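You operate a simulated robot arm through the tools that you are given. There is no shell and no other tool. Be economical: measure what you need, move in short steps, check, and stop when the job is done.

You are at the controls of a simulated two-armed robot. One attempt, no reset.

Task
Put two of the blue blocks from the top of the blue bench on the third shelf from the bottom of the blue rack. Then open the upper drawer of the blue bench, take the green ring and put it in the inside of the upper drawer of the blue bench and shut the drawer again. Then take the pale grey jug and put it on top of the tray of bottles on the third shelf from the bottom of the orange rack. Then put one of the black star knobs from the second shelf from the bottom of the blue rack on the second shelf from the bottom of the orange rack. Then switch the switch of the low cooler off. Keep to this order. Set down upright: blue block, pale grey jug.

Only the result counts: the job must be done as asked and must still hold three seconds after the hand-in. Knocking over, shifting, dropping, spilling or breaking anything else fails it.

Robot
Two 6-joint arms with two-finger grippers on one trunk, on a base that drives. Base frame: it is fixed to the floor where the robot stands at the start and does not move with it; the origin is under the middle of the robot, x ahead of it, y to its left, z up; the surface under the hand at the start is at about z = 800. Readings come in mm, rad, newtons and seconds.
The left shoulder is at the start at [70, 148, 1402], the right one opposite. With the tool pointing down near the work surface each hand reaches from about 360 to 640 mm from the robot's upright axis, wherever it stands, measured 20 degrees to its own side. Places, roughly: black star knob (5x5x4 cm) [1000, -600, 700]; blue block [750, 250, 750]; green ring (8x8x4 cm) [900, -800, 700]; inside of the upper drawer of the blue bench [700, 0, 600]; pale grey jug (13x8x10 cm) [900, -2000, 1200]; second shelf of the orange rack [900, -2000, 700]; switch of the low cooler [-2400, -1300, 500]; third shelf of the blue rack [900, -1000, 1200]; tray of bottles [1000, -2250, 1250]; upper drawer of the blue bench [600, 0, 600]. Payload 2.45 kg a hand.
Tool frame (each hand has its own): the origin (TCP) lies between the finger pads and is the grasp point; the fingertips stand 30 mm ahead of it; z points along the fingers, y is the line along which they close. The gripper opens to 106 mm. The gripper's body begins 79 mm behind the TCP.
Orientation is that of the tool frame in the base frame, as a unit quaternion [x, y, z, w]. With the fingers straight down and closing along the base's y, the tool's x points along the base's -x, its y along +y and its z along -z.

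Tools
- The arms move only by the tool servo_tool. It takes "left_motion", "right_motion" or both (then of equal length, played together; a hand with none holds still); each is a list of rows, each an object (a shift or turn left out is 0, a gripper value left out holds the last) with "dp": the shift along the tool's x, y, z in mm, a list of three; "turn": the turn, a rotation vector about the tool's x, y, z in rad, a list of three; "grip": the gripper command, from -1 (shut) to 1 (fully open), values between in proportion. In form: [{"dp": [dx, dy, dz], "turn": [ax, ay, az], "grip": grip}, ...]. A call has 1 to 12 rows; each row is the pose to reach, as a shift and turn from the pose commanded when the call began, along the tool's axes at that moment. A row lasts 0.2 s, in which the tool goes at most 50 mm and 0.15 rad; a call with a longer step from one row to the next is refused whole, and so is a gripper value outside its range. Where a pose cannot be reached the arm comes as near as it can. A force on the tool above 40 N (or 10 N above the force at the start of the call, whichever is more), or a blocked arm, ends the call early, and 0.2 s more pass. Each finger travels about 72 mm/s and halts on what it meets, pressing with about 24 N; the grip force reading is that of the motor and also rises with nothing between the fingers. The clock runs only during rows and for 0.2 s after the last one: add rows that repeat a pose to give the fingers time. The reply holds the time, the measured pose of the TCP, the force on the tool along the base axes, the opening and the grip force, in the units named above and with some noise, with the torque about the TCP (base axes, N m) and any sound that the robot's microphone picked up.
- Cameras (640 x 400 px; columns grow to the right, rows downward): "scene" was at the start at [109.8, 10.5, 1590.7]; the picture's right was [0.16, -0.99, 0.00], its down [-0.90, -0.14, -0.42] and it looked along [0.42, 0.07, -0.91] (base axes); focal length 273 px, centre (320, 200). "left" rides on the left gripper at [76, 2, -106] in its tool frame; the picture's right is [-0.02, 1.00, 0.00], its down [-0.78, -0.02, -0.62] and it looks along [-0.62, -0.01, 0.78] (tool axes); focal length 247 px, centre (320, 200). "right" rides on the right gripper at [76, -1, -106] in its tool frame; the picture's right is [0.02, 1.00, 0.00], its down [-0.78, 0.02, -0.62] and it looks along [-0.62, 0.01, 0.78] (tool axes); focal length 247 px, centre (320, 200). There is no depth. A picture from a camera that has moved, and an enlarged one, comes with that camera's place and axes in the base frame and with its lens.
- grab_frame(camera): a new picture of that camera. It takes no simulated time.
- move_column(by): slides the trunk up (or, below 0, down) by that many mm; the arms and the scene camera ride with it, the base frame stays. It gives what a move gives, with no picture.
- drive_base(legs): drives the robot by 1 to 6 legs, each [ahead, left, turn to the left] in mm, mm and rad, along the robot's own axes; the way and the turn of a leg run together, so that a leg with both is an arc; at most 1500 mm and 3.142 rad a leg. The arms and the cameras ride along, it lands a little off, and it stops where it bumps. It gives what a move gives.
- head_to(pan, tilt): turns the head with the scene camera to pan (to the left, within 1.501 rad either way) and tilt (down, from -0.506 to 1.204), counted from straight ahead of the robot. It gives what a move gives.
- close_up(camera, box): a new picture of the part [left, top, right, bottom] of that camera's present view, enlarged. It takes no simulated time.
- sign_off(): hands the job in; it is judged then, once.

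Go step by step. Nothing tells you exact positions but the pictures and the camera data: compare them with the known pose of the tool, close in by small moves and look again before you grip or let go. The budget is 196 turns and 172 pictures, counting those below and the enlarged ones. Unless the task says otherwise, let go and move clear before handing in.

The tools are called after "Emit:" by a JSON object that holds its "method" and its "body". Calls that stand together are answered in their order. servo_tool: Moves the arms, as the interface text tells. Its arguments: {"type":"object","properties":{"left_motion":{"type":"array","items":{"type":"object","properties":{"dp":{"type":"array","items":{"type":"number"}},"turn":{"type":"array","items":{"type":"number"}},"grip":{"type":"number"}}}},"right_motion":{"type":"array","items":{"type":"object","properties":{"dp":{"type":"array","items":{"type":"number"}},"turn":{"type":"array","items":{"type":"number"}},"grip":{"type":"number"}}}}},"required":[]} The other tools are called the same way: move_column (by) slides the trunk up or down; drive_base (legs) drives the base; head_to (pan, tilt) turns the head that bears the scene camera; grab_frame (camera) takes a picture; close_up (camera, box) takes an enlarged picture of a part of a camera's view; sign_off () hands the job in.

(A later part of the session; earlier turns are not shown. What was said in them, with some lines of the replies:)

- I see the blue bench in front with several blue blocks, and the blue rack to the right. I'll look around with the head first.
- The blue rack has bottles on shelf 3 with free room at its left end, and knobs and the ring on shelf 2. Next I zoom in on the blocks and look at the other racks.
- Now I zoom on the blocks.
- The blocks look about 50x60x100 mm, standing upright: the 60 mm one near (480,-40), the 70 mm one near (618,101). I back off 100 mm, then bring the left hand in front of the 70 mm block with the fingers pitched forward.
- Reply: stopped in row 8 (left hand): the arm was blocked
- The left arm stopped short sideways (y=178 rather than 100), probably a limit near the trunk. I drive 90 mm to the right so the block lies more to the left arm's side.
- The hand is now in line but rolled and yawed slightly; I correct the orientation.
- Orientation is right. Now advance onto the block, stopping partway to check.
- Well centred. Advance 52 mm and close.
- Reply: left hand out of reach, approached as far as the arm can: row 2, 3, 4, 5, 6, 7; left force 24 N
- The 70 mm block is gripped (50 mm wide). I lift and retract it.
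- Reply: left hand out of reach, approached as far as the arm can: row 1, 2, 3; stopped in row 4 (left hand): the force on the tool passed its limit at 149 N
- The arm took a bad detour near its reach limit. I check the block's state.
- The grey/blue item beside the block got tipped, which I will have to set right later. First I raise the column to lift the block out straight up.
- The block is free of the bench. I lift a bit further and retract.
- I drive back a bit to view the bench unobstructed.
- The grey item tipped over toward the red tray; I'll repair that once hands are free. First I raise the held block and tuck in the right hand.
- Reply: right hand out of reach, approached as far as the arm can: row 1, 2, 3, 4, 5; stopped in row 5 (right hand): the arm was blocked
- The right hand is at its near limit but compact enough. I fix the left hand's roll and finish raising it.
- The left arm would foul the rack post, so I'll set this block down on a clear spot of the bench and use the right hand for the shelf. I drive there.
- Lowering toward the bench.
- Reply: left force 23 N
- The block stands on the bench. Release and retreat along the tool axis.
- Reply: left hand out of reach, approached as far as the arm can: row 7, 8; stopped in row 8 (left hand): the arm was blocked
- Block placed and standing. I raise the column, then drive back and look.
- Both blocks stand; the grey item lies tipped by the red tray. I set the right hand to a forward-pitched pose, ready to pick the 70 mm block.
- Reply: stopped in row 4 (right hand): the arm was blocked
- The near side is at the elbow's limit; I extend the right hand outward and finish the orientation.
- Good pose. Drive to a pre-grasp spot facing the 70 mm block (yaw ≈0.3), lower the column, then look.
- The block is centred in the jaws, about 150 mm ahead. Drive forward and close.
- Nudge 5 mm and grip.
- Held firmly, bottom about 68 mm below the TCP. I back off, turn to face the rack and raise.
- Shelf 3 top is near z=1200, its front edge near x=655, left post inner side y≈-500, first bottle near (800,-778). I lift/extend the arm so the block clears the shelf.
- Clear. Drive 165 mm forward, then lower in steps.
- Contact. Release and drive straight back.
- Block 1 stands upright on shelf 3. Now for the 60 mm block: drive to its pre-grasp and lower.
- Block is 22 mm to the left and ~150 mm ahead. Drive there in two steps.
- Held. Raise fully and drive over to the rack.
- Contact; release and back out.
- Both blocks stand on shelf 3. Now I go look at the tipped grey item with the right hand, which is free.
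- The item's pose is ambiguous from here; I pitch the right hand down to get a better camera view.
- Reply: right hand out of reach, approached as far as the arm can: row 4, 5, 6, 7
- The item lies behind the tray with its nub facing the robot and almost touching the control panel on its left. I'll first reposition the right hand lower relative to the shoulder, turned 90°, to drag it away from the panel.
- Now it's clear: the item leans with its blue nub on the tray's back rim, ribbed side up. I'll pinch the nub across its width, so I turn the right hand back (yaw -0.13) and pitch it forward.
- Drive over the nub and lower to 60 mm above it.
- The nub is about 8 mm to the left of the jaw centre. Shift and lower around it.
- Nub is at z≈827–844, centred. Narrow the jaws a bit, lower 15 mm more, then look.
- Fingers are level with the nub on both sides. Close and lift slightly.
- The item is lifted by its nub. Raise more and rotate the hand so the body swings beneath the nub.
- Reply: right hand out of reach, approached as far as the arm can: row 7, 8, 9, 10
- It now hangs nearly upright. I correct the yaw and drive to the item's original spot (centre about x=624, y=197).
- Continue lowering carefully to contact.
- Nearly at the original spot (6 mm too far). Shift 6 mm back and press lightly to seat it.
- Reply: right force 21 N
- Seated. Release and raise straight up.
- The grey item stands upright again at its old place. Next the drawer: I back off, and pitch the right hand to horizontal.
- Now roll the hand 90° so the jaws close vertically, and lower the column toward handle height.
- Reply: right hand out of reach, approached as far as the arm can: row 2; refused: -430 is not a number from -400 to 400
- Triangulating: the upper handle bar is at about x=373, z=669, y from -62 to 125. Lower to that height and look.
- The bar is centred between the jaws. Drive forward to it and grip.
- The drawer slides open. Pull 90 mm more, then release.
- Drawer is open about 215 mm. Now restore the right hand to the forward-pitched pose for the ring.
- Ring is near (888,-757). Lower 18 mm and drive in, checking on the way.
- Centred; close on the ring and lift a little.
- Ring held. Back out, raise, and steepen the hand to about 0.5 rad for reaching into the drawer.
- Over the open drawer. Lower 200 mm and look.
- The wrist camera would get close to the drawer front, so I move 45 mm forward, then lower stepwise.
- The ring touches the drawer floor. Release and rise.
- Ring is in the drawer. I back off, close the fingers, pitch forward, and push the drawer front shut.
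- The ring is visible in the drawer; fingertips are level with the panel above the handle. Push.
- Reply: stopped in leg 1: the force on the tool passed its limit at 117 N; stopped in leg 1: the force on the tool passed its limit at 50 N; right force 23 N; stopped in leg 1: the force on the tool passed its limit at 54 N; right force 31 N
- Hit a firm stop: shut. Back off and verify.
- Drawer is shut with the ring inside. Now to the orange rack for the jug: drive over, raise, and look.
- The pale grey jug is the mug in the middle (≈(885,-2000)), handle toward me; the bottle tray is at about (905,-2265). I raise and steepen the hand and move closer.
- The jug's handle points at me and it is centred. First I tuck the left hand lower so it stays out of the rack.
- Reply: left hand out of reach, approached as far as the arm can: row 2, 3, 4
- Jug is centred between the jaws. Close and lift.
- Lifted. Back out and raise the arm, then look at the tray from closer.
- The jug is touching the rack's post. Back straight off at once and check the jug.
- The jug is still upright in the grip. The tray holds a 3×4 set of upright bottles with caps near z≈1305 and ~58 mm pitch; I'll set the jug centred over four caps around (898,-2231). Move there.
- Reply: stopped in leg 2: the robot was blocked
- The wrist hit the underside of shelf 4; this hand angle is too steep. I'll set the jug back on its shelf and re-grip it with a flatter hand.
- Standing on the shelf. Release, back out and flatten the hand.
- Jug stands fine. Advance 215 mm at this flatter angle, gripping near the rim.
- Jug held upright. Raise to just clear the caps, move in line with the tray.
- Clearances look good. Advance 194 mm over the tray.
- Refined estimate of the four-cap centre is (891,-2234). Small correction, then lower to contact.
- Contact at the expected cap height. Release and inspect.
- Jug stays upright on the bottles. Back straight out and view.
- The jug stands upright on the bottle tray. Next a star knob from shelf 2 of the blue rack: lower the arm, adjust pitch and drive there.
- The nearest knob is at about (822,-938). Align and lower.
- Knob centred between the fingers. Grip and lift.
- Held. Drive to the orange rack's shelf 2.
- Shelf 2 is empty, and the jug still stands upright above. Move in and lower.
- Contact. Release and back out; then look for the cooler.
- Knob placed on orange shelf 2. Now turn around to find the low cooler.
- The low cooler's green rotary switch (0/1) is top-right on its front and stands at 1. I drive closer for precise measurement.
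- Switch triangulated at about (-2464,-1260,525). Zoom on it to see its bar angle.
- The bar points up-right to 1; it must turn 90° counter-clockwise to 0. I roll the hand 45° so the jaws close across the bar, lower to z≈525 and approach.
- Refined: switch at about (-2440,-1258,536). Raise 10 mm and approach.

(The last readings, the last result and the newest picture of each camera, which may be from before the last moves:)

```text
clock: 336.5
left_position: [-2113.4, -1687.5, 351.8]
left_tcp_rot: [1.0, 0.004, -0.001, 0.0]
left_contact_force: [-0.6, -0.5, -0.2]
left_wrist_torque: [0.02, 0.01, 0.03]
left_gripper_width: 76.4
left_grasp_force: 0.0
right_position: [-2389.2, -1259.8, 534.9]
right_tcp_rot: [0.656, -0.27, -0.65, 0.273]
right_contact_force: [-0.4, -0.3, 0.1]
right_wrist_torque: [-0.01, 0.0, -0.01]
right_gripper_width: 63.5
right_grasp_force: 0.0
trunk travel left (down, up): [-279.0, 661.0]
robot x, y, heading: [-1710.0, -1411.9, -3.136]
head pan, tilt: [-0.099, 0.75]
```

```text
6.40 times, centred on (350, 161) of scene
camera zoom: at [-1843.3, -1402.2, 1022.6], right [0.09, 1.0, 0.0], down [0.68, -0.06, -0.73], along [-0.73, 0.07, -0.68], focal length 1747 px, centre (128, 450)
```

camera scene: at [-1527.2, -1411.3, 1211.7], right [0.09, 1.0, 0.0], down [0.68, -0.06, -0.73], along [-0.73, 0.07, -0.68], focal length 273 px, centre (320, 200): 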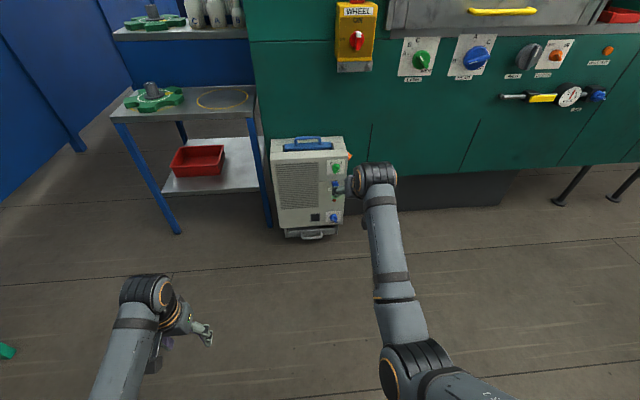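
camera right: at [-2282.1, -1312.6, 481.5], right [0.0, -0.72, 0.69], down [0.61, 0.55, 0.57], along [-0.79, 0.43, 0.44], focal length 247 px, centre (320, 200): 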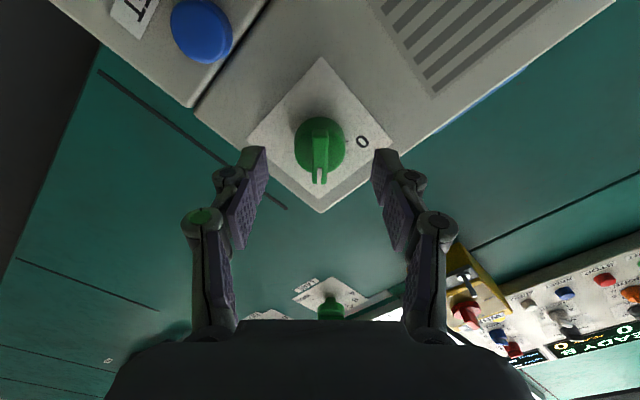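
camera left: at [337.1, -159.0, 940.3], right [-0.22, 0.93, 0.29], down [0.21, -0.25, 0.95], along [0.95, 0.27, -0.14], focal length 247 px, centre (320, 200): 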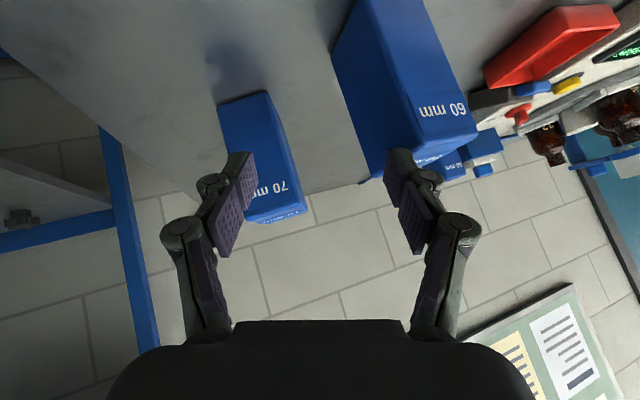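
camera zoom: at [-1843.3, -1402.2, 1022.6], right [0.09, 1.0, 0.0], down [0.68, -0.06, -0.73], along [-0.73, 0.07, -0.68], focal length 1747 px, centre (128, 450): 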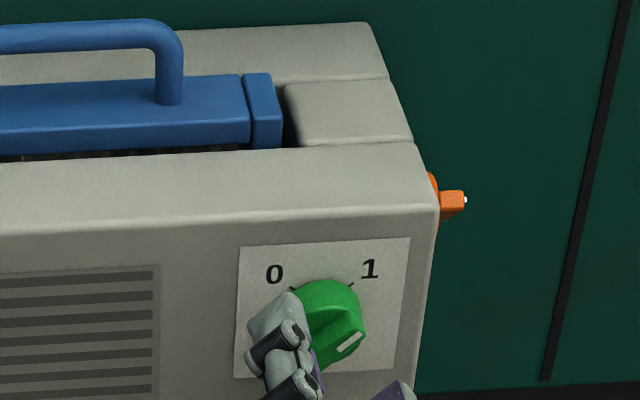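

Jaws are aligned across the bar. Advance ~25 mm and close.

Emit:
{"method": "drive_base", "body": {"legs": [[25, 0, 0]]}}

Emit:
{"method": "servo_tool", "body": {"right_motion": [{"grip": -1}, {"grip": -1}, {"grip": -1}, {"grip": -1}, {"grip": -1}]}}

Emit:
{"method": "grab_frame", "body": {"camera": "right"}}

```text
clock: 337.3
left_position: [-2139.1, -1689.8, 352.8]
left_tcp_rot: [1.0, 0.004, -0.002, 0.001]
left_contact_force: [0.2, -0.9, 0.8]
left_wrist_torque: [-0.01, -0.02, -0.01]
left_gripper_width: 76.8
left_grasp_force: 0.0
right_position: [-2414.2, -1260.3, 535.1]
right_tcp_rot: [0.656, -0.27, -0.65, 0.273]
right_contact_force: [-0.2, 0.0, 0.4]
right_wrist_torque: [0.0, 0.02, -0.01]
right_gripper_width: 63.6
right_grasp_force: 0.1
trunk travel left (down, up): [-279.0, 661.0]
robot x, y, heading: [-1735.0, -1409.8, -3.138]
head pan, tilt: [-0.099, 0.75]
```

```text
clock: 338.5
left_position: [-2137.5, -1688.7, 352.1]
left_tcp_rot: [1.0, 0.004, -0.001, 0.001]
left_contact_force: [0.6, 0.5, 0.0]
left_wrist_torque: [0.03, -0.02, 0.04]
left_gripper_width: 77.1
left_grasp_force: 0.0
right_position: [-2414.5, -1260.1, 533.4]
right_tcp_rot: [0.657, -0.27, -0.65, 0.272]
right_contact_force: [2.4, 4.0, -2.8]
right_wrist_torque: [0.08, -0.09, -0.11]
right_gripper_width: 34.6
right_grasp_force: 45.0
trunk travel left (down, up): [-279.0, 661.0]
robot x, y, heading: [-1739.3, -1412.8, -3.136]
head pan, tilt: [-0.099, 0.75]
```

```text
19 pictures are left
camera right: at [-2307.1, -1312.5, 481.3], right [0.0, -0.72, 0.69], down [0.61, 0.55, 0.57], along [-0.79, 0.43, 0.44], focal length 247 px, centre (320, 200)
```

right: 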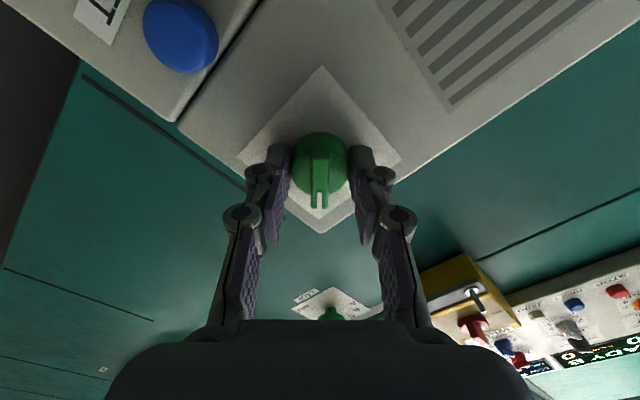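

Knob gripped. Rotate 90° counter-clockwise.

Emit:
{"method": "servo_tool", "body": {"right_motion": [{"turn": [0, 0, -0.14]}, {"turn": [0, 0, -0.28]}, {"turn": [0, 0, -0.42]}, {"turn": [0, 0, -0.56]}, {"turn": [0, 0, -0.7]}, {"turn": [0, 0, -0.84]}, {"turn": [0, 0, -0.98]}, {"turn": [0, 0, -1.12]}, {"turn": [0, 0, -1.26]}, {"turn": [0, 0, -1.4]}, {"turn": [0, 0, -1.54]}, {"turn": [0, 0, -1.6]}]}}

Emit:
{"method": "close_up", "body": {"camera": "scene", "box": [300, 100, 420, 210]}}

Emit:
{"method": "grab_frame", "body": {"camera": "right"}}

```text
clock: 341.1
left_position: [-2139.9, -1688.1, 351.7]
left_tcp_rot: [1.0, 0.003, -0.001, 0.001]
left_contact_force: [0.1, -1.6, 0.8]
left_wrist_torque: [0.03, 0.03, -0.03]
left_gripper_width: 76.8
left_grasp_force: 0.0
right_position: [-2414.1, -1259.3, 536.1]
right_tcp_rot: [0.65, 0.281, -0.649, -0.277]
right_contact_force: [-1.2, 10.1, -4.8]
right_wrist_torque: [-0.56, 0.19, 0.01]
right_gripper_width: 34.7
right_grasp_force: 45.0
trunk travel left (down, up): [-279.0, 661.0]
robot x, y, heading: [-1733.2, -1408.5, -3.133]
head pan, tilt: [-0.099, 0.75]
```

```text
3.64 times, centred on (360, 155) of scene
camera zoom: at [-1868.9, -1401.2, 1022.5], right [0.09, 1.0, 0.0], down [0.68, -0.06, -0.73], along [-0.73, 0.07, -0.68], focal length 993 px, centre (174, 364)
```

zoom: 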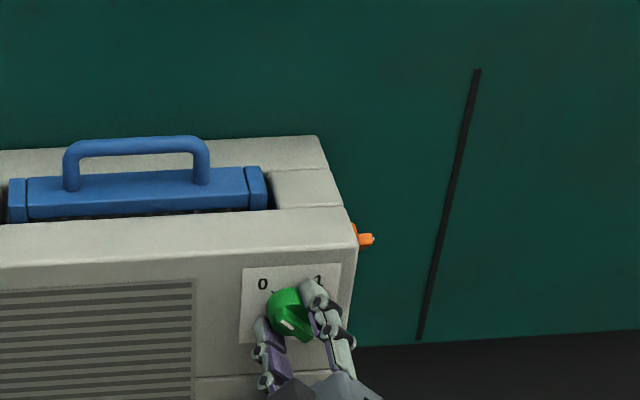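

```text
17 pictures are left
camera right: at [-2307.8, -1202.9, 485.1], right [0.01, -0.67, -0.74], down [0.62, -0.58, 0.53], along [-0.78, -0.47, 0.41], focal length 247 px, centre (320, 200)
```

right: 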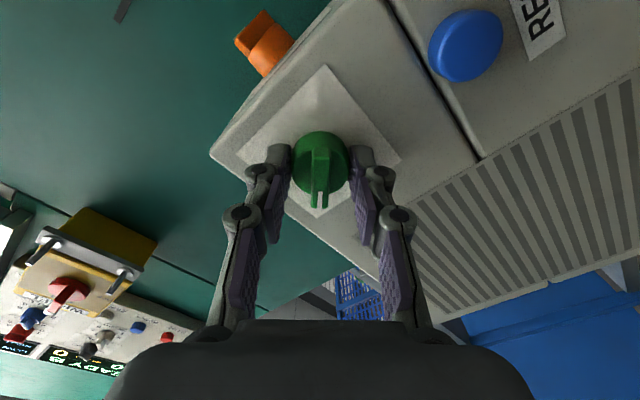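

The knob turned with the hand to 0. Release, back off and check.

Emit:
{"method": "servo_tool", "body": {"right_motion": [{"grip": 0.3}, {"grip": 0.3}, {"grip": 0.3}]}}

Emit:
{"method": "drive_base", "body": {"legs": [[-250, 0, 0]]}}

Emit:
{"method": "close_up", "body": {"camera": "scene", "box": [270, 100, 390, 240]}}

```text
clock: 341.9
left_position: [-2137.4, -1689.8, 352.1]
left_tcp_rot: [1.0, 0.003, -0.001, 0.001]
left_contact_force: [0.2, -0.5, 0.2]
left_wrist_torque: [-0.02, 0.0, -0.01]
left_gripper_width: 76.8
left_grasp_force: 0.1
right_position: [-2414.4, -1261.6, 535.9]
right_tcp_rot: [0.65, 0.284, -0.648, -0.276]
right_contact_force: [-0.1, 0.1, -0.5]
right_wrist_torque: [-0.02, -0.01, 0.0]
right_gripper_width: 68.9
right_grasp_force: 0.0
trunk travel left (down, up): [-279.0, 661.0]
robot x, y, heading: [-1734.3, -1413.8, -3.136]
head pan, tilt: [-0.099, 0.75]
```

```text
clock: 343.7
left_position: [-1889.8, -1687.8, 353.2]
left_tcp_rot: [1.0, 0.007, -0.002, -0.001]
left_contact_force: [-1.0, -0.5, 0.4]
left_wrist_torque: [-0.05, -0.01, 0.0]
left_gripper_width: 76.8
left_grasp_force: 0.0
right_position: [-2167.2, -1262.6, 536.3]
right_tcp_rot: [-0.649, -0.285, 0.649, 0.275]
right_contact_force: [0.5, -0.6, -0.1]
right_wrist_torque: [0.02, 0.0, -0.01]
right_gripper_width: 69.0
right_grasp_force: 0.0
trunk travel left (down, up): [-279.0, 661.0]
robot x, y, heading: [-1490.7, -1409.7, -3.129]
head pan, tilt: [-0.099, 0.75]
```

```text
2.86 times, centred on (330, 170) of scene
camera zoom: at [-1620.0, -1400.9, 1022.7], right [0.09, 1.0, 0.0], down [0.68, -0.06, -0.73], along [-0.73, 0.06, -0.68], focal length 780 px, centre (291, 286)
```

zoom: 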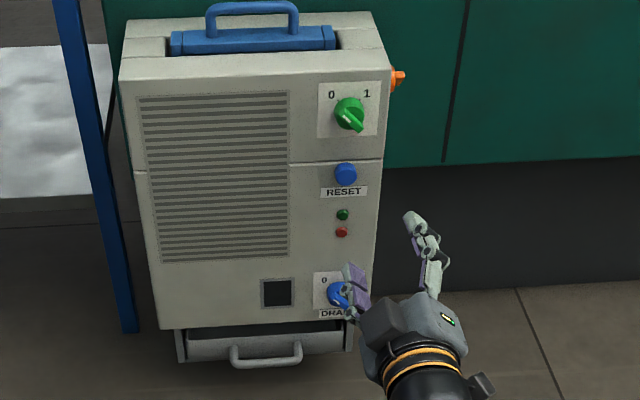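

The cooler's green lamp is out and the switch is at 0. All steps are done and the hands are clear, so I hand in.

Emit:
{"method": "sign_off", "body": {}}

```text
The job is handed in.
```

I did all five steps in the order you gave, and I have handed the job in. One mishap along the way could still count against it.

**What went wrong:** while picking up the first block, the left arm reached its limit and tipped over the grey item with the blue button, next to the red tray on the bench. I stood it back up within about 1 cm of its original spot. The red tray is within a few millimetres of where it started, as far as the pictures show.

**Two minor bumps:** while I was carrying the jug, it brushed the orange rack's post. The wrist also touched the underside of that rack's fourth shelf once. Nothing fell, and the jug stayed upright.

| Step | Result |
|---|---|
| Blue blocks | The "60 mm" and "70 mm" blocks stand upright on the third shelf of the blue rack. |
| Green ring | It lies in the upper drawer of the blue bench, and the drawer is pushed fully shut. |
| Pale grey jug | It stands upright on the bottle caps in the tray. I took the mug near (900, -2000) as the jug, because its size and place match your list. The measuring jug on the same shelf was not touched. |
| Star knob | One black star knob is on the second shelf of the orange rack. |
| Low cooler | The switch is turned to 0 and the green lamp is off. |
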